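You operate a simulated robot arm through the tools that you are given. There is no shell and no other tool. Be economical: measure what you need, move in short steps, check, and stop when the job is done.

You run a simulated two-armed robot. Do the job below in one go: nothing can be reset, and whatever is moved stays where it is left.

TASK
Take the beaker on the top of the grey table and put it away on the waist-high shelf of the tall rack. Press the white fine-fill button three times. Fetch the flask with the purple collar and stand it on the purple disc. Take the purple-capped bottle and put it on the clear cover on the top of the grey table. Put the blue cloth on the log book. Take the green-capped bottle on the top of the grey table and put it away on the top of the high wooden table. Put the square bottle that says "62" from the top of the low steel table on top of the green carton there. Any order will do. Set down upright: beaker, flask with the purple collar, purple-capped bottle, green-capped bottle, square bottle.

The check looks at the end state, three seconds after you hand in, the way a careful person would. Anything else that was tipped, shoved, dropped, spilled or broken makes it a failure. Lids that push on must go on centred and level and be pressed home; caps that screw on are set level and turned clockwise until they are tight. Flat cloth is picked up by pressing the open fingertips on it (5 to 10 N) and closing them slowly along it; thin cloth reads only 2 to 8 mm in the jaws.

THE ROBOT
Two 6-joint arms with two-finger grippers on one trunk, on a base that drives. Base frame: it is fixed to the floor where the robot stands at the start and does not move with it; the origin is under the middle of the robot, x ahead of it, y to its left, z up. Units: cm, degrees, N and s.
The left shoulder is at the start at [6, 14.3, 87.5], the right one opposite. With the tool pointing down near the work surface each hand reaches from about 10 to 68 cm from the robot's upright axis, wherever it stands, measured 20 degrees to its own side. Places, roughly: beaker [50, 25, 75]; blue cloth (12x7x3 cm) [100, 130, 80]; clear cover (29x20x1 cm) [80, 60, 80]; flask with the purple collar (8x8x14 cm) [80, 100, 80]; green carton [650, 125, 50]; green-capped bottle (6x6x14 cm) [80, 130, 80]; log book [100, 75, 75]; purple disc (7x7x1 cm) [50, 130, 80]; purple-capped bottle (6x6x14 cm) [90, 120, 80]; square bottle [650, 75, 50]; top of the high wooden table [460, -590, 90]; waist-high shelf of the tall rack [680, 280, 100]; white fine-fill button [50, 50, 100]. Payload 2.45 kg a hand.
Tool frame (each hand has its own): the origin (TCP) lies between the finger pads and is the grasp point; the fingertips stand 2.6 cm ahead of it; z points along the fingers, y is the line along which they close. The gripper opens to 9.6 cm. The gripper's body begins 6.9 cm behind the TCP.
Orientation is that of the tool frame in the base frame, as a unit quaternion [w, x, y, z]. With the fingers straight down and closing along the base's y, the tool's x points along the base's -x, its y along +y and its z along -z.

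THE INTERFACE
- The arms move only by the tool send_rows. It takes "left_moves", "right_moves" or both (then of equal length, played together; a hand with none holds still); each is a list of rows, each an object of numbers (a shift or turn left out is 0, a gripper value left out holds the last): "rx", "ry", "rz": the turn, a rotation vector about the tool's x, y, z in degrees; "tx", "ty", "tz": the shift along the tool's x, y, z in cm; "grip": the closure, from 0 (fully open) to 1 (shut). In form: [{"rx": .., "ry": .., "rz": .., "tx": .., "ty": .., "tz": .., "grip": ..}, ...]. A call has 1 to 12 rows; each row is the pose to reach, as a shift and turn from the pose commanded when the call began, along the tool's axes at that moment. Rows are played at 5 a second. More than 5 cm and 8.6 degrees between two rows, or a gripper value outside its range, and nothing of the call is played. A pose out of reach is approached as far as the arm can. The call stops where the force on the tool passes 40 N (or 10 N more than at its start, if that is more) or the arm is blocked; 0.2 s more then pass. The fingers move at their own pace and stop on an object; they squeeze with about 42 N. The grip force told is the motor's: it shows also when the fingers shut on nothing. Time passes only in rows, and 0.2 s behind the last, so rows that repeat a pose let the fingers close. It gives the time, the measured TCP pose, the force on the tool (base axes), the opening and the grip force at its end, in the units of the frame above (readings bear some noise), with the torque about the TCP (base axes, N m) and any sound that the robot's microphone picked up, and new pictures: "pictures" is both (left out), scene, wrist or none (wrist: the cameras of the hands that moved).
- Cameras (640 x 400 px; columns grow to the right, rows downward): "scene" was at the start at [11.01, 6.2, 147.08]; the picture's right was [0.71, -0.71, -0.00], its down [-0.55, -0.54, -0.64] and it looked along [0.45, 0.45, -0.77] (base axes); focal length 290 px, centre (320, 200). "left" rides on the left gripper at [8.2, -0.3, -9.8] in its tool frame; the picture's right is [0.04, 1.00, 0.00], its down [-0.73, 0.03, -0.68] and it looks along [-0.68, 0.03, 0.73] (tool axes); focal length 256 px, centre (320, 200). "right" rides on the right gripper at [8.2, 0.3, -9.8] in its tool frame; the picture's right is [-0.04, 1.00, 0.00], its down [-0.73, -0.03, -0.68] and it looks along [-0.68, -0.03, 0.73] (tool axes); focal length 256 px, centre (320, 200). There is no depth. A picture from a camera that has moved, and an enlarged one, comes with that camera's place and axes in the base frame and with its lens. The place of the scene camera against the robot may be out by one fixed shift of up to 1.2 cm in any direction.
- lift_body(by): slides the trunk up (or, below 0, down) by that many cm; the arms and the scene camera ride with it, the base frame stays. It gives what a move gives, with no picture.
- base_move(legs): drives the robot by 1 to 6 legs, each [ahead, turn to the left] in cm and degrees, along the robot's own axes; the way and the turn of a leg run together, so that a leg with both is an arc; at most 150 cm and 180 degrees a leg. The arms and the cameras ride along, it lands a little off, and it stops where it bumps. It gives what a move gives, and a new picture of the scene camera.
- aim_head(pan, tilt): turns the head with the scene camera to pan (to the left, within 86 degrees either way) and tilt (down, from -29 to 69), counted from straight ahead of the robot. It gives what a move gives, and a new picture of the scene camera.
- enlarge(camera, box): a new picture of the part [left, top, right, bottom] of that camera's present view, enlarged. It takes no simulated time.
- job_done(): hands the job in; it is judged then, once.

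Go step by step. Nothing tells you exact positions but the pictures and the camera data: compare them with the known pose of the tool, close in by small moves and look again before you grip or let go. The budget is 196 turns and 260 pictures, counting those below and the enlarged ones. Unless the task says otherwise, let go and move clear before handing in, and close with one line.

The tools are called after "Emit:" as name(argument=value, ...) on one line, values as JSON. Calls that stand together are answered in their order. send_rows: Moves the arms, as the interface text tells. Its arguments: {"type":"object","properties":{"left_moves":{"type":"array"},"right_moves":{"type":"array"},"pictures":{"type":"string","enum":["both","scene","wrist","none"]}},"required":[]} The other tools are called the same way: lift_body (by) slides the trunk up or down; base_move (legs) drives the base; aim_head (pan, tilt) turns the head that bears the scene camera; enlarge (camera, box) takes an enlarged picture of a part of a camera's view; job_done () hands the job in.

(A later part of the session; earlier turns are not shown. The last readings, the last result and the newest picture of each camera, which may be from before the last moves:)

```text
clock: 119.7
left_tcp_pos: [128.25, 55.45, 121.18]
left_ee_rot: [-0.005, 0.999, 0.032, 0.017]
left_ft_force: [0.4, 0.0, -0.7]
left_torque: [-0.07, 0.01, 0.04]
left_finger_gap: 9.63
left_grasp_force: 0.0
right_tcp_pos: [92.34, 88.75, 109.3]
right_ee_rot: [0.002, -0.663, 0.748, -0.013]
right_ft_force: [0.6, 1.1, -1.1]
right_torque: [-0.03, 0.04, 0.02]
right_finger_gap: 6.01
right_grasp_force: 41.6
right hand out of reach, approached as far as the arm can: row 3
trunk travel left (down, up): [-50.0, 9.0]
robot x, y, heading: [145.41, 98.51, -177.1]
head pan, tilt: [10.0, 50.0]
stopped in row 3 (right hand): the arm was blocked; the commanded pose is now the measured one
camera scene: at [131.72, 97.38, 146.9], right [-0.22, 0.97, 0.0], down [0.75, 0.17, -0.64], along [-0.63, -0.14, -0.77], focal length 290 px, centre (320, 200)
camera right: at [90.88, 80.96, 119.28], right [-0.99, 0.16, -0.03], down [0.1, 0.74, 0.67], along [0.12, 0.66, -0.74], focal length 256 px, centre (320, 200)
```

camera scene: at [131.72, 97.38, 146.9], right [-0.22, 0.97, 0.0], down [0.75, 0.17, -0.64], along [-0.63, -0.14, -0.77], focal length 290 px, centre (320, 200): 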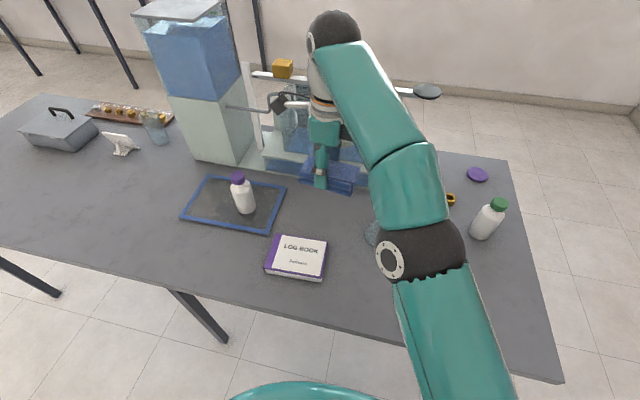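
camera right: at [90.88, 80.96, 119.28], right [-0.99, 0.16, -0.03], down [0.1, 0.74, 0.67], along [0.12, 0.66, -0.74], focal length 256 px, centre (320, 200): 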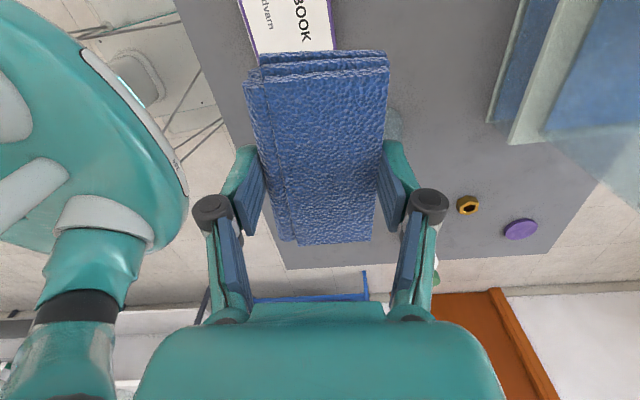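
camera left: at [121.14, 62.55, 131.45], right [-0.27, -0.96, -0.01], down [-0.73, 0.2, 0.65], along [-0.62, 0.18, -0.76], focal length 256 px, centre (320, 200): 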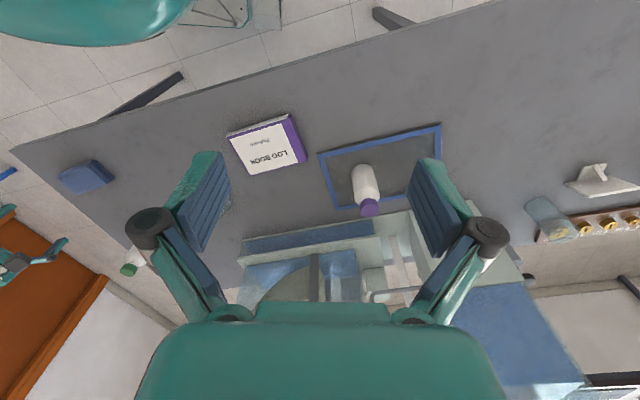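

The hand is level but displaced; reach is better lower down. I'll descend, then shift over the book.

Emit:
send_rows(right_moves=[{"tz": 4}, {"tz": 8}, {"tx": 1, "ty": -1, "tz": 12}, {"tx": 3.5, "ty": -3, "tz": 14}, {"tx": 6.1, "ty": -5.1, "tz": 15}], pictures="both")

```text
clock: 120.9
left_tcp_pos: [128.06, 55.48, 121.43]
left_ee_rot: [-0.007, 0.999, 0.033, 0.018]
left_ft_force: [0.3, 0.6, -0.2]
left_torque: [0.01, 0.03, 0.02]
left_finger_gap: 9.59
left_grasp_force: 0.1
right_tcp_pos: [95.87, 83.08, 95.12]
right_ee_rot: [0.0, -0.652, 0.758, -0.017]
right_ft_force: [0.1, 0.1, 0.0]
right_torque: [-0.02, -0.01, -0.01]
right_finger_gap: 6.0
right_grasp_force: 42.0
trunk travel left (down, up): [-50.0, 9.0]
robot x, y, heading: [145.38, 98.42, -177.0]
head pan, tilt: [10.0, 50.0]
camera scene: at [131.48, 97.26, 147.23], right [-0.22, 0.97, 0.0], down [0.75, 0.17, -0.64], along [-0.63, -0.14, -0.77], focal length 290 px, centre (320, 200)
camera right: at [94.08, 75.41, 105.12], right [-0.98, 0.19, -0.03], down [0.12, 0.74, 0.66], along [0.15, 0.65, -0.75], focal length 256 px, centre (320, 200)
```

scene: 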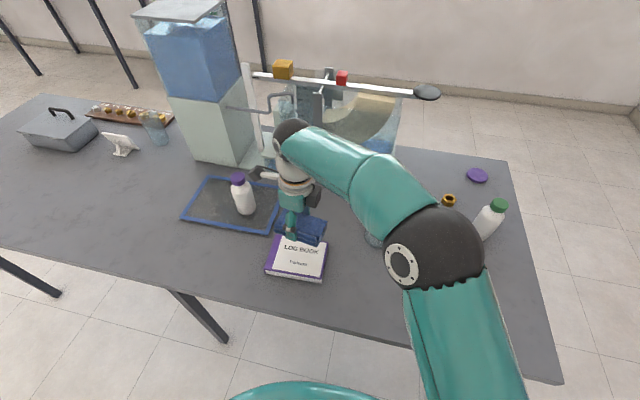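
right: 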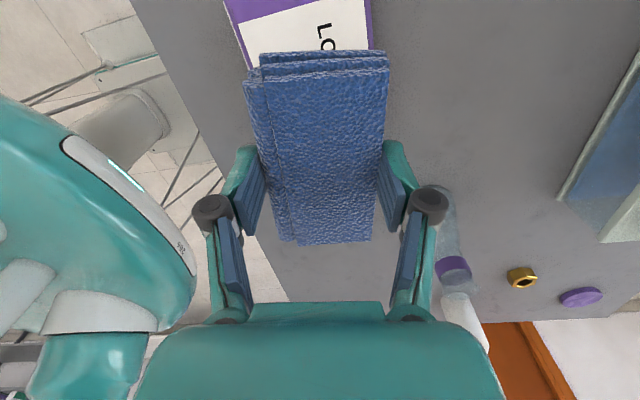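

Now positioned; a small shift to centre on the book, then lower gently.

Emit:
send_rows(right_moves=[{"tx": 0.4, "ty": -1.2, "tz": 3}, {"tx": 0.4, "ty": -1.2, "tz": 7}, {"tx": 0.4, "ty": -1.2, "tz": 10}, {"tx": 0.4, "ty": -1.2, "tz": 11}], pictures="both")

```text
clock: 122.1
left_tcp_pos: [127.95, 55.42, 121.07]
left_ee_rot: [-0.007, 0.999, 0.033, 0.018]
left_ft_force: [-0.7, -0.4, -0.3]
left_torque: [-0.01, -0.03, 0.0]
left_finger_gap: 9.59
left_grasp_force: 0.0
right_tcp_pos: [96.14, 82.9, 84.79]
right_ee_rot: [-0.008, -0.644, 0.765, -0.019]
right_ft_force: [-0.2, 1.4, 2.1]
right_torque: [0.28, 0.09, 0.03]
right_finger_gap: 6.0
right_grasp_force: 42.1
trunk travel left (down, up): [-50.0, 9.0]
robot x, y, heading: [145.34, 98.42, -177.2]
head pan, tilt: [10.0, 50.0]
stopped in row 4 (right hand): the arm was blocked; the commanded pose is now the measured one
camera scene: at [131.47, 97.24, 146.83], right [-0.22, 0.97, 0.0], down [0.75, 0.17, -0.64], along [-0.63, -0.14, -0.77], focal length 290 px, centre (320, 200)
camera right: at [94.39, 75.33, 94.88], right [-0.98, 0.21, -0.02], down [0.15, 0.74, 0.65], along [0.15, 0.63, -0.76], focal length 256 px, centre (320, 200)
```

scene: 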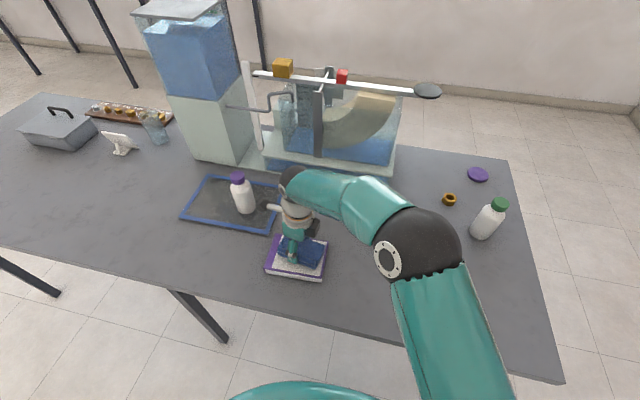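
right: 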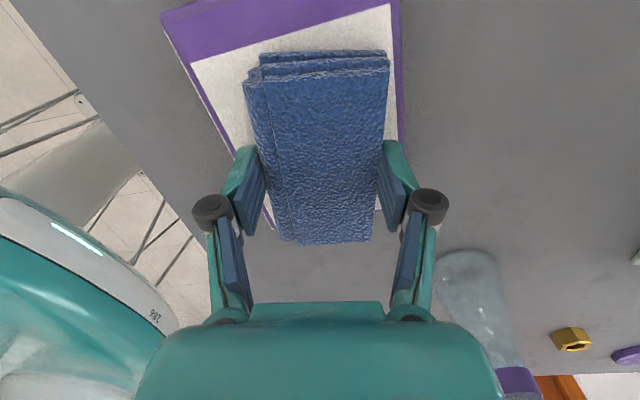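

The cloth is over the book with ~2 cm to go, but the arm joint geometry blocks. I'll lower with the trunk instead.

Emit:
lift_body(by=-1.5)

```text
clock: 122.7
left_tcp_pos: [128.34, 55.38, 119.95]
left_ee_rot: [-0.007, 0.999, 0.034, 0.017]
left_ft_force: [0.0, 0.1, 0.6]
left_torque: [0.02, 0.02, -0.03]
left_finger_gap: 9.6
left_grasp_force: 0.1
right_tcp_pos: [96.18, 82.73, 84.2]
right_ee_rot: [-0.015, -0.645, 0.764, -0.018]
right_ft_force: [1.6, 2.7, 36.4]
right_torque: [0.37, 0.06, -0.18]
right_finger_gap: 6.0
right_grasp_force: 41.7
trunk travel left (down, up): [-48.5, 10.5]
robot x, y, heading: [145.66, 98.47, -177.3]
head pan, tilt: [10.0, 50.0]
```

Contact with the book, firm. I'll ease off, then open and rise.

Emit:
lift_body(by=0.8)

Emit:
send_rows(right_moves=[{"grip": 0.7}, {"grip": 0.3}, {"grip": 0}, {"grip": 0}], pictures="wrist")

```text
clock: 123.3
left_tcp_pos: [128.22, 55.21, 120.61]
left_ee_rot: [-0.007, 0.999, 0.033, 0.017]
left_ft_force: [-0.1, -0.6, -0.5]
left_torque: [0.02, 0.01, -0.01]
left_finger_gap: 9.6
left_grasp_force: 0.1
right_tcp_pos: [96.3, 82.74, 84.26]
right_ee_rot: [-0.009, -0.644, 0.765, -0.019]
right_ft_force: [-5.3, -6.8, 24.4]
right_torque: [-0.85, 0.86, 0.08]
right_finger_gap: 5.98
right_grasp_force: 41.7
trunk travel left (down, up): [-49.3, 9.7]
robot x, y, heading: [145.25, 98.3, -177.0]
head pan, tilt: [10.0, 50.0]
```

```text
clock: 124.3
left_tcp_pos: [128.11, 55.41, 120.81]
left_ee_rot: [-0.007, 0.999, 0.033, 0.019]
left_ft_force: [-0.6, -1.0, -0.3]
left_torque: [-0.01, 0.01, -0.03]
left_finger_gap: 9.59
left_grasp_force: 0.0
right_tcp_pos: [96.38, 82.91, 83.93]
right_ee_rot: [-0.004, -0.645, 0.764, -0.019]
right_ft_force: [-0.5, -1.3, -0.1]
right_torque: [-0.03, 0.01, -0.05]
right_finger_gap: 9.6
right_grasp_force: 0.1
trunk travel left (down, up): [-49.3, 9.7]
robot x, y, heading: [146.01, 98.21, -176.9]
head pan, tilt: [10.0, 50.0]
camera right: at [94.48, 75.33, 94.03], right [-0.98, 0.21, -0.03], down [0.14, 0.74, 0.66], along [0.16, 0.64, -0.75], focal length 256 px, centre (320, 200)
```

right: 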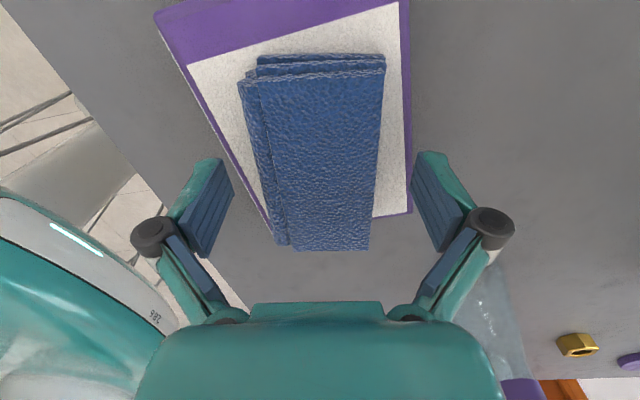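

The cloth lies on the book but overhangs the near end by ~2 cm. I'll regrip, lift slightly, shift it 2.5 cm toward -y and release.

Emit:
send_rows(right_moves=[{"grip": 0.5}, {"grip": 1}, {"grip": 1}, {"tz": -1.5}, {"tz": -2}, {"tx": 1.2, "tz": -2}, {"tx": 2.5, "tz": -2}], pictures="wrist")

```text
clock: 126.1
left_tcp_pos: [128.1, 55.42, 120.61]
left_ee_rot: [-0.006, 0.999, 0.032, 0.018]
left_ft_force: [-0.3, 0.7, -0.2]
left_torque: [0.01, -0.01, 0.0]
left_finger_gap: 9.61
left_grasp_force: 0.1
right_tcp_pos: [93.79, 82.19, 87.93]
right_ee_rot: [-0.019, -0.626, 0.779, -0.024]
right_ft_force: [-0.6, 0.5, -1.2]
right_torque: [0.0, 0.04, -0.03]
right_finger_gap: 5.98
right_grasp_force: 41.8
trunk travel left (down, up): [-49.3, 9.7]
robot x, y, heading: [145.68, 98.4, -176.9]
head pan, tilt: [10.0, 50.0]
stopped in row 7 (right hand): the arm was blocked; the commanded pose is now the measured one
camera right: at [91.76, 74.94, 98.15], right [-0.97, 0.26, -0.01], down [0.19, 0.75, 0.63], along [0.17, 0.61, -0.77], focal length 256 px, centre (320, 200)
```

right: 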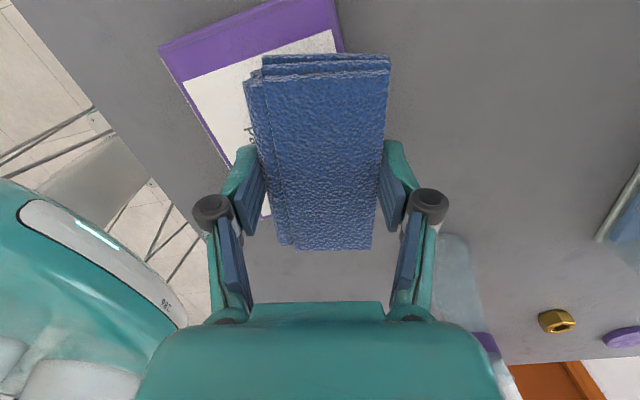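

The arm is blocked again in this posture; I'll use small base motions to shift the cloth instead.

Emit:
base_move(legs=[[-2.5, 0], [0, 3]])

Emit:
enlarge(camera="right", box=[0, 0, 640, 400])

```text
clock: 127.3
left_tcp_pos: [132.93, 54.6, 120.74]
left_ee_rot: [-0.008, 0.998, 0.059, 0.017]
left_ft_force: [-0.1, -0.3, -0.2]
left_torque: [-0.02, 0.09, 0.0]
left_finger_gap: 9.6
left_grasp_force: 0.0
right_tcp_pos: [97.18, 79.82, 87.83]
right_ee_rot: [-0.019, -0.644, 0.764, -0.024]
right_ft_force: [0.1, 0.5, 0.2]
right_torque: [0.0, 0.04, 0.03]
right_finger_gap: 5.99
right_grasp_force: 41.9
trunk travel left (down, up): [-49.3, 9.7]
robot x, y, heading: [148.31, 98.77, -174.1]
head pan, tilt: [10.0, 50.0]
camera scene: at [134.23, 96.88, 146.48], right [-0.27, 0.96, 0.0], down [0.74, 0.21, -0.64], along [-0.62, -0.18, -0.77], focal length 290 px, centre (320, 200)
```

scene: 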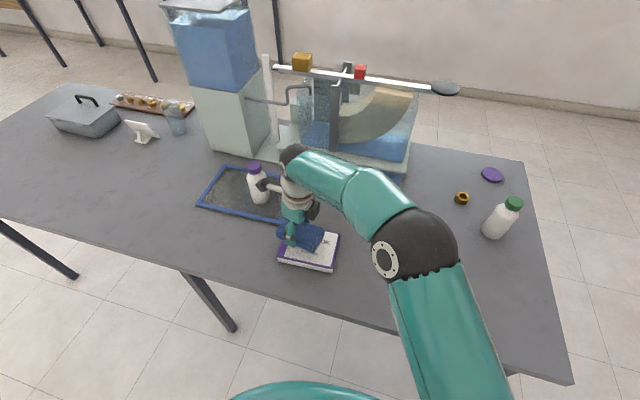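

```text
1.00 times, centred on (320, 200) of right (not enlarged: the box is as wide or as high as the picture)
camera zoom: at [95.47, 72.43, 98.18], right [-0.98, 0.21, -0.01], down [0.15, 0.76, 0.63], along [0.14, 0.62, -0.77], focal length 256 px, centre (320, 200)
```

zoom: 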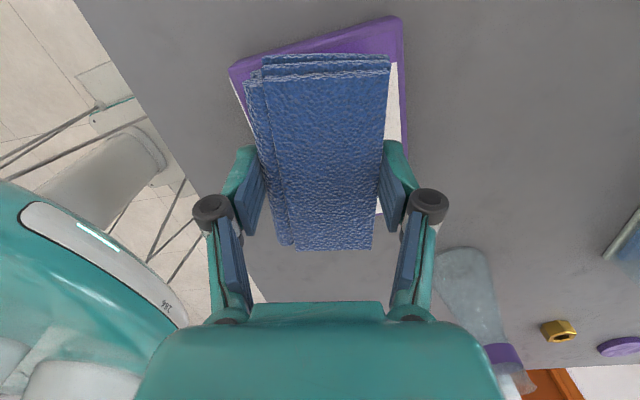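

Positioned well; lowering by the trunk.

Emit:
lift_body(by=-2.8)

```text
clock: 128.1
left_tcp_pos: [132.79, 54.59, 117.91]
left_ee_rot: [-0.008, 0.998, 0.06, 0.018]
left_ft_force: [-0.4, 0.0, 0.0]
left_torque: [-0.04, 0.02, -0.02]
left_finger_gap: 9.61
left_grasp_force: 0.0
right_tcp_pos: [97.0, 79.82, 84.97]
right_ee_rot: [-0.019, -0.643, 0.765, -0.025]
right_ft_force: [-0.5, 0.1, 0.3]
right_torque: [-0.01, -0.03, 0.02]
right_finger_gap: 5.99
right_grasp_force: 41.9
trunk travel left (down, up): [-46.5, 12.5]
robot x, y, heading: [148.07, 98.41, -174.0]
head pan, tilt: [10.0, 50.0]
```

Emit:
lift_body(by=-0.6)

Emit:
send_rows(right_moves=[{"grip": 0.7}, {"grip": 0.3}, {"grip": 0}, {"grip": 0}, {"tz": -0.5}], pictures="wrist")

```text
clock: 128.6
left_tcp_pos: [132.94, 54.56, 117.32]
left_ee_rot: [-0.007, 0.998, 0.06, 0.018]
left_ft_force: [0.6, 0.8, -0.1]
left_torque: [-0.01, 0.0, 0.01]
left_finger_gap: 9.57
left_grasp_force: 0.0
right_tcp_pos: [97.09, 79.85, 84.55]
right_ee_rot: [-0.019, -0.644, 0.765, -0.025]
right_ft_force: [-0.2, 0.1, -0.2]
right_torque: [0.01, -0.02, 0.0]
right_finger_gap: 5.97
right_grasp_force: 42.3
trunk travel left (down, up): [-45.9, 13.1]
robot x, y, heading: [148.08, 98.77, -174.0]
head pan, tilt: [10.0, 50.0]
```

```text
clock: 129.8
left_tcp_pos: [132.93, 54.6, 117.33]
left_ee_rot: [-0.007, 0.998, 0.059, 0.018]
left_ft_force: [-0.4, 0.3, 0.4]
left_torque: [0.02, 0.01, -0.02]
left_finger_gap: 9.62
left_grasp_force: 0.1
right_tcp_pos: [97.05, 79.79, 84.77]
right_ee_rot: [-0.017, -0.644, 0.765, -0.025]
right_ft_force: [-0.2, -0.3, -0.1]
right_torque: [0.01, -0.01, 0.01]
right_finger_gap: 9.58
right_grasp_force: 0.0
trunk travel left (down, up): [-45.9, 13.1]
robot x, y, heading: [147.98, 98.84, -174.3]
head pan, tilt: [10.0, 50.0]
camera right: at [95.32, 72.6, 94.92], right [-0.98, 0.21, -0.02], down [0.15, 0.76, 0.64], along [0.15, 0.62, -0.77], focal length 256 px, centre (320, 200)
```

right: 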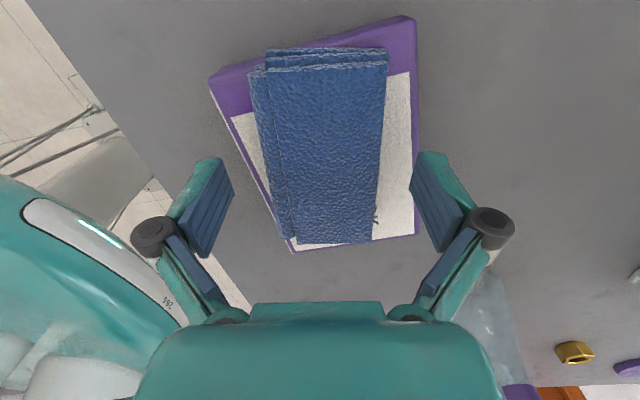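

The cloth now lies fully on the log book. I'll raise the trunk to clear, then back off and restore the earlier heading to fetch the flask with the left hand.

Emit:
lift_body(by=13)

Emit:
send_rows(right_moves=[{"tz": -3}, {"tz": -6, "tx": -2}, {"tz": -9, "tx": -5}], pictures="scene")

```text
clock: 131.4
left_tcp_pos: [132.72, 54.58, 130.42]
left_ee_rot: [-0.007, 0.998, 0.059, 0.018]
left_ft_force: [0.0, 0.2, 0.4]
left_torque: [0.01, -0.01, 0.0]
left_finger_gap: 9.59
left_grasp_force: 0.2
right_tcp_pos: [97.0, 79.96, 98.14]
right_ee_rot: [-0.019, -0.644, 0.765, -0.026]
right_ft_force: [-0.4, -0.3, 0.0]
right_torque: [0.0, -0.01, -0.01]
right_finger_gap: 9.59
right_grasp_force: 0.0
trunk travel left (down, up): [-58.9, 0.1]
robot x, y, heading: [148.16, 98.97, -174.2]
head pan, tilt: [10.0, 50.0]
```

```text
clock: 132.2
left_tcp_pos: [133.03, 54.67, 130.47]
left_ee_rot: [-0.007, 0.998, 0.059, 0.017]
left_ft_force: [0.7, 0.0, -0.4]
left_torque: [0.02, 0.03, -0.02]
left_finger_gap: 9.63
left_grasp_force: 0.1
right_tcp_pos: [98.13, 85.27, 106.89]
right_ee_rot: [-0.019, -0.645, 0.763, -0.025]
right_ft_force: [0.8, -0.4, 0.8]
right_torque: [0.02, 0.03, -0.02]
right_finger_gap: 9.61
right_grasp_force: 0.0
trunk travel left (down, up): [-58.9, 0.1]
robot x, y, heading: [147.74, 98.72, -174.3]
head pan, tilt: [10.0, 50.0]
camera scene: at [134.18, 96.98, 156.06], right [-0.27, 0.96, 0.0], down [0.74, 0.21, -0.64], along [-0.62, -0.18, -0.77], focal length 290 px, centre (320, 200)
```

scene: 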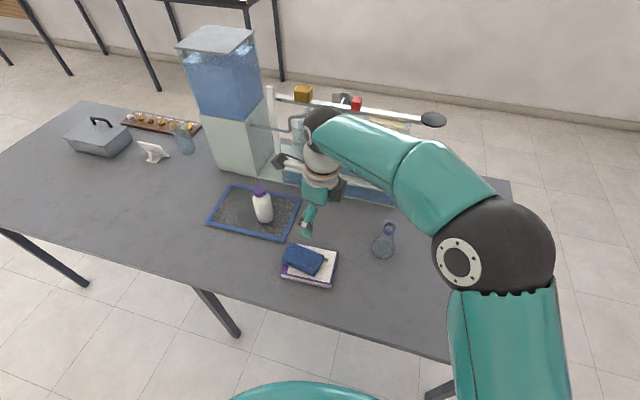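

Everything's fine. Now retract the right hand to a neutral pose.

Emit:
send_rows(right_moves=[{"rz": -8.5, "tx": -3, "ty": -1.4, "tz": -1}, {"rz": -17, "tx": -6, "ty": -2.8, "tz": -2}, {"rz": -25.5, "tx": -9, "ty": -4.2, "tz": -3}, {"rz": -34, "tx": -12, "ty": -5.6, "tz": -4}, {"rz": -42.5, "tx": -15, "ty": -7, "tz": -5}, {"rz": -51, "tx": -18, "ty": -8.4, "tz": -6}, {"rz": -59.5, "tx": -21, "ty": -9.8, "tz": -7}, {"rz": -68, "tx": -24, "ty": -11.2, "tz": -8}, {"rz": -76.5, "tx": -27, "ty": -12.6, "tz": -9}, {"rz": -85, "tx": -30, "ty": -14, "tz": -10}, {"rz": -93.5, "tx": -33, "ty": -15.4, "tz": -11}, {"rz": -102, "tx": -36, "ty": -16.8, "tz": -12}], pictures="none")

Emit:
base_move(legs=[[0, -20]])

```text
clock: 134.8
left_tcp_pos: [133.04, 54.61, 130.47]
left_ee_rot: [-0.008, 0.998, 0.06, 0.017]
left_ft_force: [-0.6, -0.3, -0.7]
left_torque: [0.0, 0.04, -0.01]
left_finger_gap: 9.62
left_grasp_force: 0.1
right_tcp_pos: [120.84, 118.43, 116.55]
right_ee_rot: [0.031, 0.999, 0.02, 0.0]
right_ft_force: [0.1, -0.2, 0.6]
right_torque: [-0.02, 0.0, 0.02]
right_finger_gap: 9.59
right_grasp_force: 0.1
trunk travel left (down, up): [-58.9, 0.1]
robot x, y, heading: [148.16, 98.9, -174.2]
head pan, tilt: [10.0, 50.0]
```

```text
clock: 136.4
left_tcp_pos: [118.58, 62.65, 130.42]
left_ee_rot: [-0.004, 0.993, -0.117, 0.019]
left_ft_force: [0.7, 0.5, -0.1]
left_torque: [-0.01, 0.0, 0.0]
left_finger_gap: 9.6
left_grasp_force: 0.1
right_tcp_pos: [129.12, 126.81, 116.57]
right_ee_rot: [0.032, 0.987, -0.156, -0.004]
right_ft_force: [-0.2, 0.0, 0.4]
right_torque: [-0.01, 0.01, -0.01]
right_finger_gap: 9.59
right_grasp_force: 0.0
trunk travel left (down, up): [-58.9, 0.1]
robot x, y, heading: [147.63, 98.76, 165.9]
head pan, tilt: [10.0, 50.0]
camera scene: at [133.96, 101.33, 156.05], right [0.07, 1.0, 0.0], down [0.76, -0.06, -0.64], along [-0.64, 0.05, -0.77], focal length 290 px, centre (320, 200)
```

scene: 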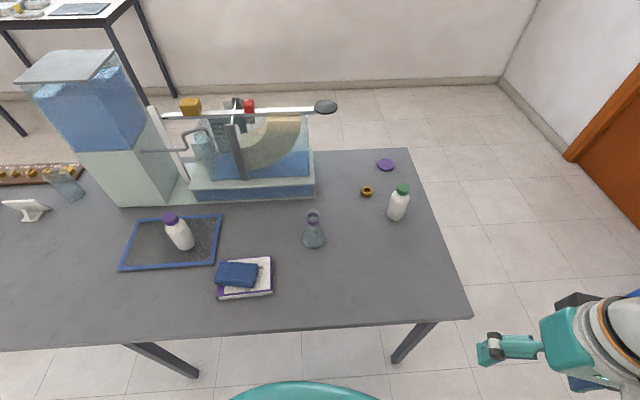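

The flask is near [84.7,102.6]. Bringing the left hand above it, levelled.

Emit:
send_rows(left_moves=[{"rx": -0.3, "ry": -1, "tx": -3.8, "ty": -2.8, "tz": 1}, {"rx": -0.7, "ry": -2.1, "tx": -7.7, "ty": -5.6, "tz": 2}, {"rx": -0.7, "ry": -2.1, "tx": -11.5, "ty": -8.4, "tz": 3}, {"rx": -0.7, "ry": -2.1, "tx": -15.4, "ty": -11.2, "tz": 4}, {"rx": -0.7, "ry": -2.1, "tx": -19.2, "ty": -14, "tz": 5}, {"rx": -0.7, "ry": -2.1, "tx": -23.1, "ty": -16.9, "tz": 6}, {"rx": -0.7, "ry": -2.1, "tx": -26.9, "ty": -19.7, "tz": 8}, {"rx": -0.7, "ry": -2.1, "tx": -30.8, "ty": -22.5, "tz": 10}, {"rx": -0.7, "ry": -2.1, "tx": -34.6, "ty": -25.3, "tz": 12}, {"rx": -0.7, "ry": -2.1, "tx": -38.5, "ty": -28.1, "tz": 14}, {"rx": -0.7, "ry": -2.1, "tx": -42.3, "ty": -30.9, "tz": 16}, {"rx": -0.7, "ry": -2.1, "tx": -42.3, "ty": -30.9, "tz": 20}], pictures="both")

```text
refused: row 7 steps farther than a row can; nothing moved
```

Emit:
send_rows(left_moves=[{"rx": -0.3, "ry": -1, "tx": -3.5, "ty": -2.6, "tz": 1.6}, {"rx": -0.7, "ry": -2.1, "tx": -7, "ty": -5.1, "tz": 3.2}, {"rx": -0.7, "ry": -2.1, "tx": -10.6, "ty": -7.7, "tz": 4.8}, {"rx": -0.7, "ry": -2.1, "tx": -14.1, "ty": -10.3, "tz": 6.4}, {"rx": -0.7, "ry": -2.1, "tx": -17.6, "ty": -12.9, "tz": 8}, {"rx": -0.7, "ry": -2.1, "tx": -21.2, "ty": -15.5, "tz": 9.6}, {"rx": -0.7, "ry": -2.1, "tx": -24.7, "ty": -18, "tz": 11.2}, {"rx": -0.7, "ry": -2.1, "tx": -28.2, "ty": -20.6, "tz": 12.8}, {"rx": -0.7, "ry": -2.1, "tx": -31.7, "ty": -23.2, "tz": 14.4}, {"rx": -0.7, "ry": -2.1, "tx": -35.3, "ty": -25.8, "tz": 16}, {"rx": -0.7, "ry": -2.1, "tx": -38.8, "ty": -28.3, "tz": 17.6}, {"rx": -0.7, "ry": -2.1, "tx": -42.3, "ty": -30.9, "tz": 19}], pictures="both")

```text
clock: 139.0
left_tcp_pos: [85.1, 102.7, 110.15]
left_ee_rot: [0.0, 0.993, -0.117, 0.001]
left_ft_force: [0.2, -0.2, 0.0]
left_torque: [-0.01, -0.04, 0.0]
left_finger_gap: 9.59
left_grasp_force: 0.0
right_tcp_pos: [128.98, 126.7, 116.57]
right_ee_rot: [0.032, 0.987, -0.157, -0.005]
right_ft_force: [0.1, 0.5, -0.9]
right_torque: [-0.01, -0.03, 0.05]
right_finger_gap: 9.62
right_grasp_force: 0.0
trunk travel left (down, up): [-58.9, 0.1]
robot x, y, heading: [148.17, 98.43, 165.8]
head pan, tilt: [10.0, 50.0]
camera scene: at [133.7, 101.5, 156.03], right [0.07, 1.0, 0.0], down [0.77, -0.06, -0.64], along [-0.64, 0.05, -0.77], focal length 290 px, centre (320, 200)
camera left: at [92.98, 101.11, 120.1], right [-0.19, -0.98, 0.0], down [-0.72, 0.14, 0.68], along [-0.66, 0.13, -0.74], focal length 256 px, centre (320, 200)
```

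scene: 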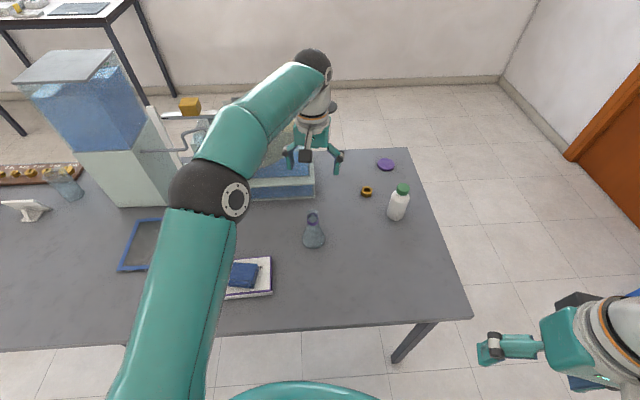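
left: 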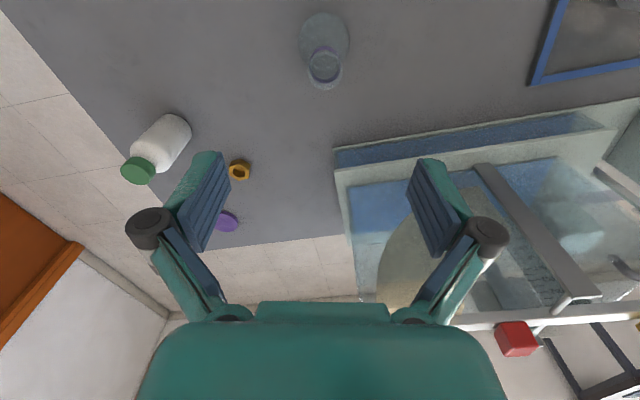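

Flask axis is at [85.2,102.1]. Correcting and descending to just above its rim.

Emit:
send_rows(left_moves=[{"ty": 0.5, "tz": 5}, {"ty": 0.5, "tz": 10}, {"ty": 0.5, "tz": 14}], pictures="wrist")

```text
refused: row 1 steps farther than a row can; nothing moved
```

Emit:
send_rows(left_moves=[{"ty": 0.5, "tz": 4.8}, {"ty": 0.5, "tz": 9.6}, {"ty": 0.5, "tz": 14}], pictures="wrist")

```text
clock: 139.8
left_tcp_pos: [85.17, 102.12, 96.35]
left_ee_rot: [0.0, 0.993, -0.118, 0.0]
left_ft_force: [0.8, -0.3, 0.0]
left_torque: [-0.03, -0.02, 0.0]
left_finger_gap: 9.6
left_grasp_force: 0.0
right_tcp_pos: [129.03, 126.6, 116.67]
right_ee_rot: [0.031, 0.987, -0.157, -0.004]
right_ft_force: [-1.2, 1.0, -0.4]
right_torque: [0.04, -0.02, 0.01]
right_finger_gap: 9.57
right_grasp_force: 0.1
trunk travel left (down, up): [-58.9, 0.1]
robot x, y, heading: [147.84, 98.35, 165.7]
head pan, tilt: [10.0, 50.0]
camera left: at [93.09, 100.45, 106.18], right [-0.19, -0.98, 0.0], down [-0.72, 0.14, 0.68], along [-0.67, 0.13, -0.73], focal length 256 px, centre (320, 200)
```

left: 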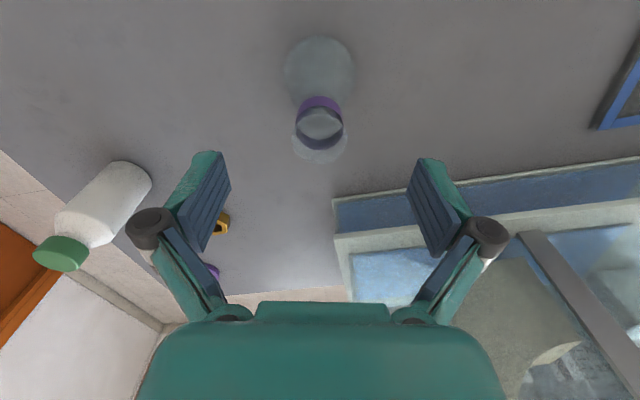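

Aligned. Descending around the neck and closing gently.

Emit:
send_rows(left_moves=[{"tz": 4}, {"tz": 8}, {"tz": 9}, {"tz": 9, "grip": 0.3}, {"tz": 9, "grip": 0.5}, {"tz": 9, "grip": 0.7}, {"tz": 9, "grip": 0.9}, {"tz": 9, "grip": 0.9}], pictures="wrist")

```text
clock: 141.6
left_tcp_pos: [85.17, 102.02, 87.34]
left_ee_rot: [0.0, 0.993, -0.117, 0.0]
left_ft_force: [-0.2, 0.4, -0.6]
left_torque: [-0.02, 0.02, -0.01]
left_finger_gap: 3.96
left_grasp_force: 42.2
right_tcp_pos: [129.2, 126.73, 116.63]
right_ee_rot: [0.032, 0.987, -0.158, -0.005]
right_ft_force: [-0.2, 0.3, -0.7]
right_torque: [0.02, 0.01, 0.01]
right_finger_gap: 9.61
right_grasp_force: 0.0
trunk travel left (down, up): [-58.9, 0.1]
robot x, y, heading: [148.04, 98.67, 165.9]
head pan, tilt: [10.0, 50.0]
camera left: at [93.25, 100.47, 97.27], right [-0.19, -0.98, 0.0], down [-0.72, 0.14, 0.68], along [-0.67, 0.13, -0.73], focal length 256 px, centre (320, 200)
```

left: 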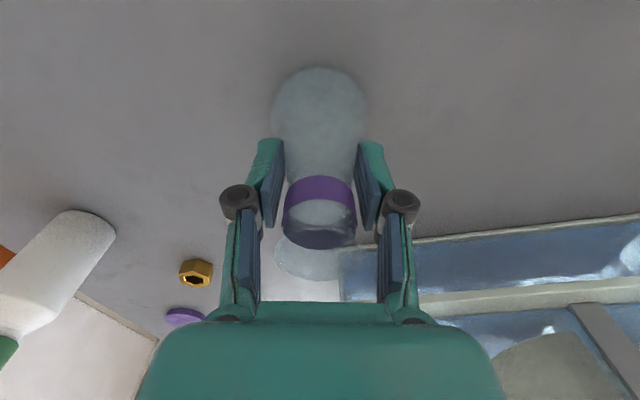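

Gripped. Lifting and drawing the flask in toward the body.

Emit:
send_rows(left_moves=[{"tz": -2}, {"tz": -6}, {"tz": -11}, {"tz": -16}, {"tz": -20}, {"tx": 4.5, "ty": 1, "tz": -21}, {"tx": 9, "ty": 2.2, "tz": -22}, {"tx": 13.5, "ty": 3.4, "tz": -23}, {"tx": 18, "ty": 4.6, "tz": -24}, {"tx": 22.5, "ty": 5.8, "tz": -25}, {"tx": 27, "ty": 7, "tz": -26}, {"tx": 31.5, "ty": 8, "tz": -27}], pictures="both")

```text
clock: 144.2
left_tcp_pos: [114.07, 86.95, 114.34]
left_ee_rot: [0.0, 0.993, -0.117, -0.001]
left_ft_force: [0.4, -0.1, -0.3]
left_torque: [0.02, 0.03, -0.01]
left_finger_gap: 3.99
left_grasp_force: 42.0
right_tcp_pos: [129.38, 126.59, 116.74]
right_ee_rot: [0.03, 0.987, -0.157, -0.005]
right_ft_force: [0.3, -0.3, 0.3]
right_torque: [-0.01, 0.0, -0.01]
right_finger_gap: 9.62
right_grasp_force: 0.2
trunk travel left (down, up): [-58.9, 0.1]
robot x, y, heading: [147.6, 98.43, 165.5]
head pan, tilt: [10.0, 50.0]
camera scene: at [134.15, 101.22, 156.07], right [0.07, 1.0, 0.0], down [0.76, -0.06, -0.64], along [-0.64, 0.05, -0.77], focal length 290 px, centre (320, 200)
camera left: at [122.13, 85.23, 124.33], right [-0.19, -0.98, 0.0], down [-0.72, 0.14, 0.68], along [-0.67, 0.13, -0.73], focal length 256 px, centre (320, 200)
```

scene: 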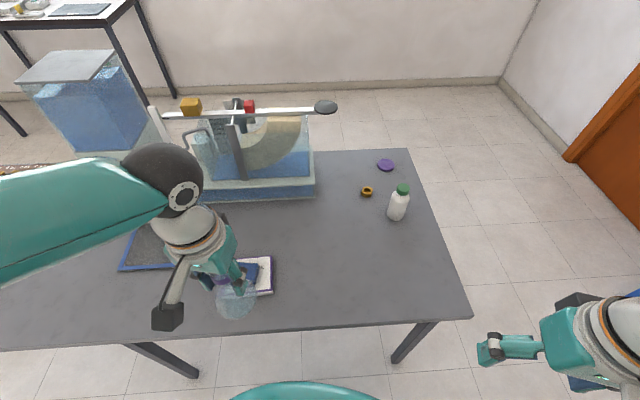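
left: 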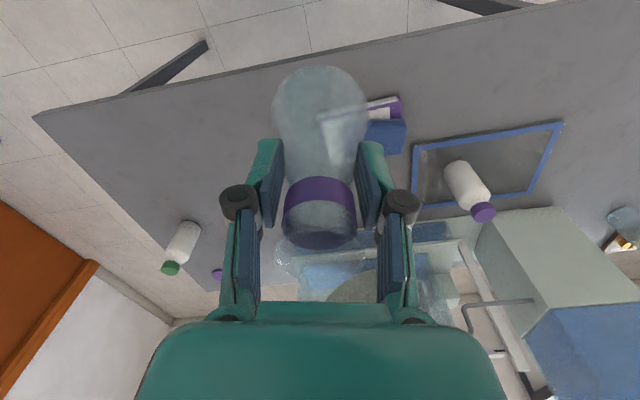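

Flask is held upright. I'll back off and drive round to the left end of the table.

Emit:
base_move(legs=[[-22, 0], [0, -40], [0, -36]])

Emit:
base_move(legs=[[108, 0], [0, 45], [0, 45]])

```text
clock: 150.2
left_tcp_pos: [150.2, 123.39, 114.49]
left_ee_rot: [0.001, 0.712, -0.703, -0.001]
left_ft_force: [0.2, 0.4, -1.8]
left_torque: [0.02, 0.06, 0.0]
left_finger_gap: 3.93
left_grasp_force: 41.9
right_tcp_pos: [192.62, 118.43, 116.64]
right_ee_rot: [-0.021, -0.684, 0.729, 0.023]
right_ft_force: [1.1, 0.0, 0.6]
right_torque: [0.01, 0.01, -0.02]
right_finger_gap: 9.6
right_grasp_force: 0.1
trunk travel left (down, up): [-58.9, 0.1]
robot x, y, heading: [166.87, 93.03, 90.4]
head pan, tilt: [10.0, 50.0]
stopped in leg 3: the robot was blocked; the commanded pose is now the measured one
camera scene: at [165.19, 107.67, 156.05], right [0.98, 0.18, 0.0], down [0.14, -0.75, -0.64], along [-0.12, 0.63, -0.77], focal length 290 px, centre (320, 200)
```

scene: 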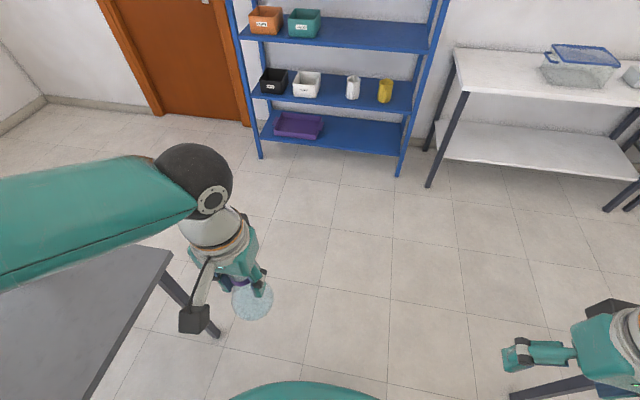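

```text
clock: 160.1
left_tcp_pos: [134.57, 185.42, 114.47]
left_ee_rot: [0.0, 0.999, -0.037, 0.0]
left_ft_force: [0.9, 0.5, -0.9]
left_torque: [0.02, -0.02, 0.0]
left_finger_gap: 3.89
left_grasp_force: 42.1
right_tcp_pos: [143.16, 227.11, 116.78]
right_ee_rot: [0.031, 0.997, -0.076, -0.002]
right_ft_force: [-1.1, -0.2, -0.5]
right_torque: [0.05, 0.0, 0.0]
right_finger_gap: 9.59
right_grasp_force: 0.0
trunk travel left (down, up): [-58.9, 0.1]
robot x, y, heading: [165.91, 202.26, 176.0]
head pan, tilt: [10.0, 50.0]
stopped in leg 3: the robot was blocked; the commanded pose is now the measured one
camera scene: at [152.17, 202.71, 156.04], right [-0.1, 0.99, 0.0], down [0.76, 0.08, -0.64], along [-0.64, -0.07, -0.77], focal length 290 px, centre (320, 200)
```

scene: 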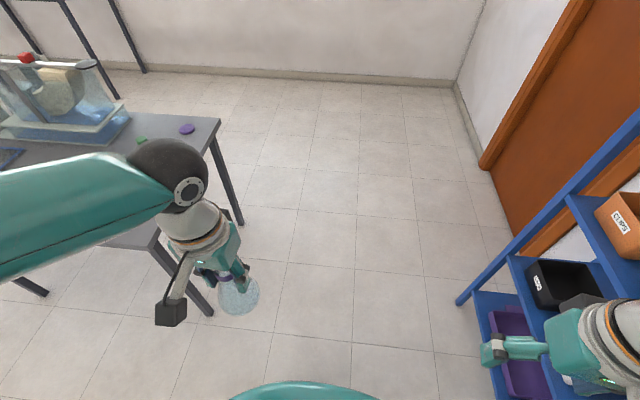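

Continuing along the corridor to the table's end.

Emit:
base_move(legs=[[0, 5], [116, 0], [0, 45]])

Emit:
base_move(legs=[[0, 44]])

```text
clock: 169.0
left_tcp_pos: [40.05, 165.86, 114.64]
left_ee_rot: [0.0, 0.923, 0.385, 0.0]
left_ft_force: [0.6, -0.3, -0.6]
left_torque: [-0.01, 0.02, 0.01]
left_finger_gap: 3.84
left_grasp_force: 41.6
right_tcp_pos: [14.04, 199.5, 116.74]
right_ee_rot: [0.029, 0.937, 0.349, 0.01]
right_ft_force: [-0.5, -0.2, -0.1]
right_torque: [0.0, 0.0, -0.02]
right_finger_gap: 9.61
right_grasp_force: 0.0
trunk travel left (down, up): [-58.9, 0.1]
robot x, y, heading: [46.69, 202.06, -134.6]
head pan, tilt: [10.0, 50.0]
camera scene: at [37.74, 192.24, 156.05], right [-0.82, 0.57, 0.0], down [0.43, 0.63, -0.64], along [-0.36, -0.53, -0.77], focal length 290 px, centre (320, 200)
```

scene: 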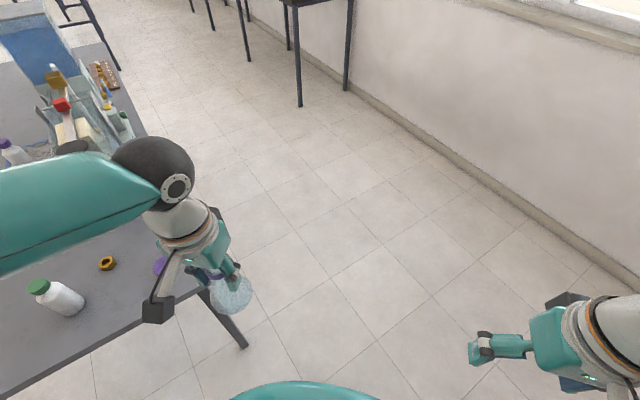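

```text
clock: 171.7
left_tcp_pos: [67.29, 171.46, 114.62]
left_ee_rot: [0.001, 0.709, 0.705, 0.001]
left_ft_force: [-1.0, -0.8, -0.8]
left_torque: [0.01, -0.01, -0.02]
left_finger_gap: 3.83
left_grasp_force: 41.6
right_tcp_pos: [25.18, 177.24, 116.8]
right_ee_rot: [0.022, 0.736, 0.676, 0.02]
right_ft_force: [0.3, -0.7, -0.1]
right_torque: [0.03, 0.01, 0.02]
right_finger_gap: 9.64
right_grasp_force: 0.1
trunk travel left (down, up): [-58.9, 0.1]
robot x, y, heading: [45.5, 202.37, -90.4]
head pan, tilt: [10.0, 50.0]
camera scene: at [46.22, 189.26, 156.05], right [-0.99, -0.17, 0.0], down [-0.13, 0.76, -0.64], along [0.11, -0.63, -0.77], focal length 290 px, centre (320, 200)
```

scene: 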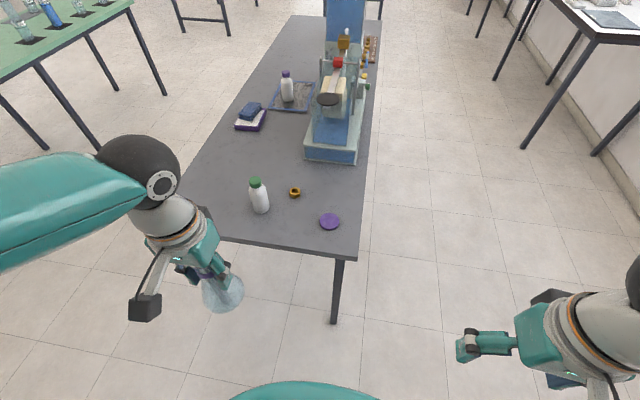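

The disc is near [52.6,133.7]. Moving 20 cm closer.

Emit:
base_move(legs=[[20, 0]])

Emit:
enlarge(camera="left", box=[0, 0, 640, 400])

```text
clock: 173.3
left_tcp_pos: [67.16, 151.02, 114.64]
left_ee_rot: [0.0, 0.711, 0.704, 0.0]
left_ft_force: [0.1, -1.0, -0.4]
left_torque: [0.07, 0.01, 0.0]
left_finger_gap: 3.86
left_grasp_force: 41.7
right_tcp_pos: [24.92, 157.06, 116.82]
right_ee_rot: [0.022, 0.737, 0.675, 0.021]
right_ft_force: [-0.7, 0.1, -1.0]
right_torque: [0.03, 0.01, 0.01]
right_finger_gap: 9.61
right_grasp_force: 0.1
trunk travel left (down, up): [-58.9, 0.1]
robot x, y, heading: [45.21, 182.08, -90.7]
head pan, tilt: [10.0, 50.0]
camera scene: at [45.97, 168.82, 156.03], right [-0.99, -0.16, 0.0], down [-0.12, 0.76, -0.64], along [0.1, -0.63, -0.77], focal length 290 px, centre (320, 200)
```

scene: 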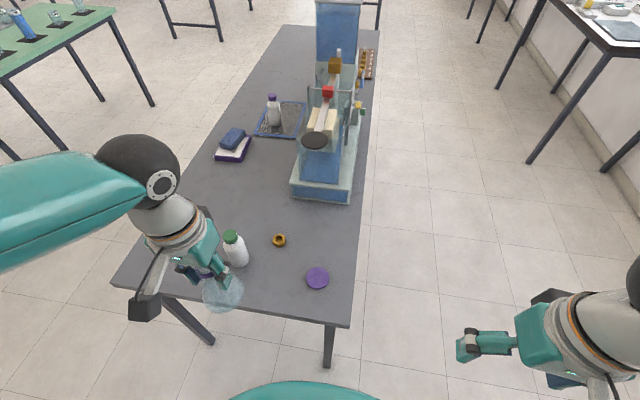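

```text
1.00 times, centred on (320, 200) of left (not enlarged: the box is as wide or as high as the picture)
camera zoom: at [66.74, 159.1, 124.53], right [1.0, 0.03, 0.0], down [0.02, -0.73, 0.68], along [0.02, -0.68, -0.73], focal length 256 px, centre (320, 200)
```

zoom: 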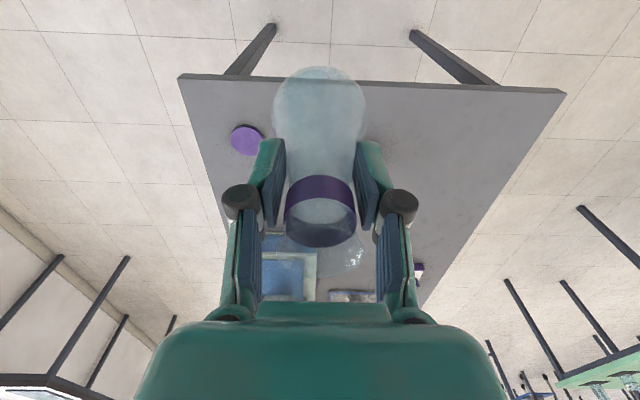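

Disc refined to ≈[52.8,132.5]. Bringing the flask above it.

Emit:
send_rows(left_moves=[{"tx": -3.1, "ty": -2.4, "tz": 2}, {"tx": -6.2, "ty": -4.7, "tz": 4}, {"tx": -9.3, "ty": -7.1, "tz": 6}, {"tx": -12.4, "ty": -9.5, "tz": 8}, {"tx": -15.5, "ty": -11.8, "tz": 10}, {"tx": -18.6, "ty": -14.2, "tz": 12}, {"tx": -18.6, "ty": -14.2, "tz": 16}], pictures="both")

```text
clock: 174.9
left_tcp_pos: [52.68, 132.76, 98.8]
left_ee_rot: [0.0, 0.71, 0.704, 0.0]
left_ft_force: [-0.4, 0.0, -1.2]
left_torque: [0.01, -0.03, -0.02]
left_finger_gap: 3.83
left_grasp_force: 42.4
right_tcp_pos: [24.98, 157.2, 117.0]
right_ee_rot: [0.023, 0.737, 0.675, 0.021]
right_ft_force: [0.7, 0.2, 0.8]
right_torque: [0.06, 0.02, -0.01]
right_finger_gap: 9.61
right_grasp_force: 0.1
trunk travel left (down, up): [-58.9, 0.1]
robot x, y, heading: [45.24, 181.79, -90.4]
head pan, tilt: [10.0, 50.0]
camera scene: at [46.04, 168.98, 156.05], right [-0.99, -0.16, 0.0], down [-0.12, 0.76, -0.64], along [0.1, -0.63, -0.77], focal length 290 px, centre (320, 200)
camera left: at [52.37, 140.95, 108.68], right [1.0, 0.03, 0.0], down [0.02, -0.73, 0.68], along [0.02, -0.68, -0.73], focal length 256 px, centre (320, 200)
```

scene: 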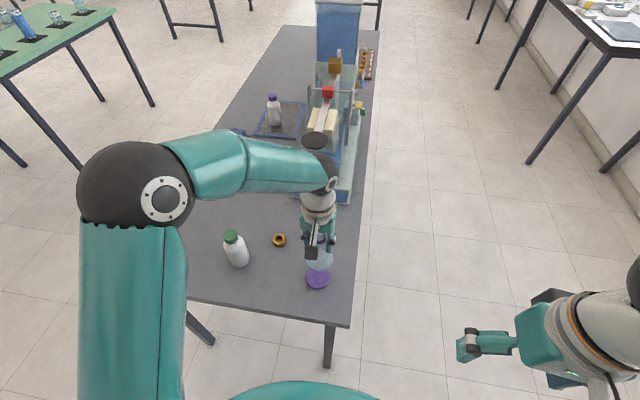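
left: 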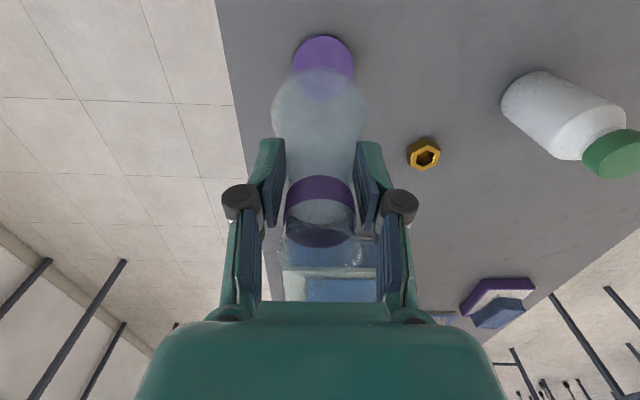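

Nearly centred over the disc; small correction and descend.

Emit:
send_rows(left_moves=[{"tx": 0.4, "ty": 0.2, "tz": 3}, {"tx": 0.4, "ty": 0.2, "tz": 6}, {"tx": 0.4, "ty": 0.2, "tz": 8.5}], pictures="both")

Emit:
enlarge(camera="scene", box=[260, 190, 380, 310])

```text
clock: 175.7
left_tcp_pos: [52.85, 133.14, 90.23]
left_ee_rot: [0.0, 0.711, 0.703, 0.0]
left_ft_force: [-0.7, 0.0, -0.8]
left_torque: [0.03, -0.02, 0.01]
left_finger_gap: 3.85
left_grasp_force: 42.1
right_tcp_pos: [24.93, 157.03, 116.88]
right_ee_rot: [0.022, 0.738, 0.675, 0.022]
right_ft_force: [-0.1, -0.3, 0.0]
right_torque: [-0.01, 0.01, -0.02]
right_finger_gap: 9.6
right_grasp_force: 0.1
trunk travel left (down, up): [-58.9, 0.1]
robot x, y, heading: [45.13, 182.07, -90.8]
head pan, tilt: [10.0, 50.0]
camera scene: at [46.0, 168.92, 156.04], right [-0.99, -0.16, 0.0], down [-0.12, 0.76, -0.64], along [0.1, -0.63, -0.77], focal length 290 px, centre (320, 200)
camera left: at [52.57, 141.25, 100.08], right [1.0, 0.03, 0.0], down [0.02, -0.73, 0.68], along [0.02, -0.68, -0.73], focal length 256 px, centre (320, 200)
```

scene: 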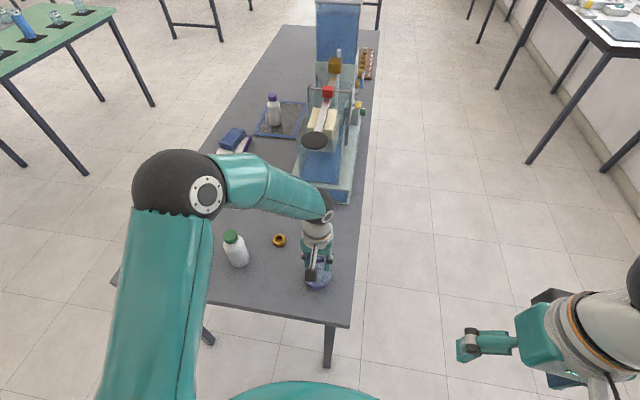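
left: 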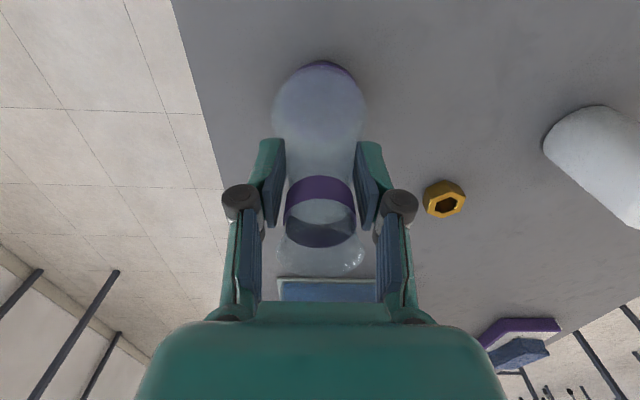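

```text
3.33 times, centred on (320, 250) of scene
camera zoom: at [46.0, 168.92, 156.04], right [-0.99, -0.16, 0.0], down [-0.12, 0.76, -0.64], along [0.1, -0.63, -0.77], focal length 966 px, centre (320, 33)
```

zoom: 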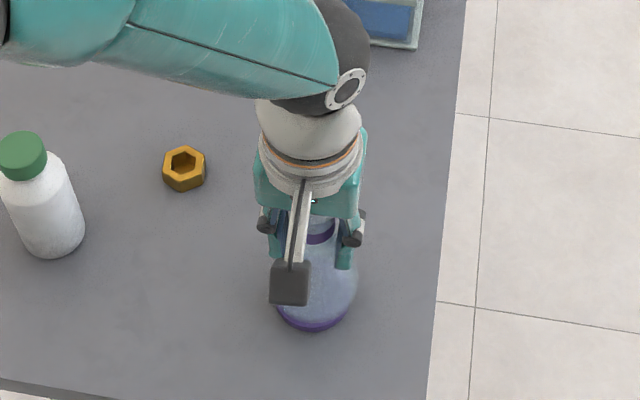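

Centred. Lowering gently to contact.

Emit:
send_rows(left_moves=[{"tx": 0.2, "tz": 1}, {"tx": 0.2, "tz": 1.5}, {"tx": 0.2, "tz": 1.8}], pictures="none")

```text
clock: 176.5
left_tcp_pos: [52.81, 133.32, 88.6]
left_ee_rot: [0.001, 0.711, 0.703, -0.001]
left_ft_force: [-0.2, 2.3, 15.0]
left_torque: [0.21, -0.17, 0.0]
left_finger_gap: 3.81
left_grasp_force: 42.4
right_tcp_pos: [24.95, 157.34, 117.04]
right_ee_rot: [0.024, 0.737, 0.675, 0.02]
right_ft_force: [0.0, 0.2, 0.2]
right_torque: [-0.02, -0.01, -0.01]
right_finger_gap: 9.6
right_grasp_force: 0.0
trunk travel left (down, up): [-58.9, 0.1]
robot x, y, heading: [45.71, 181.69, -90.3]
head pan, tilt: [10.0, 50.0]
```

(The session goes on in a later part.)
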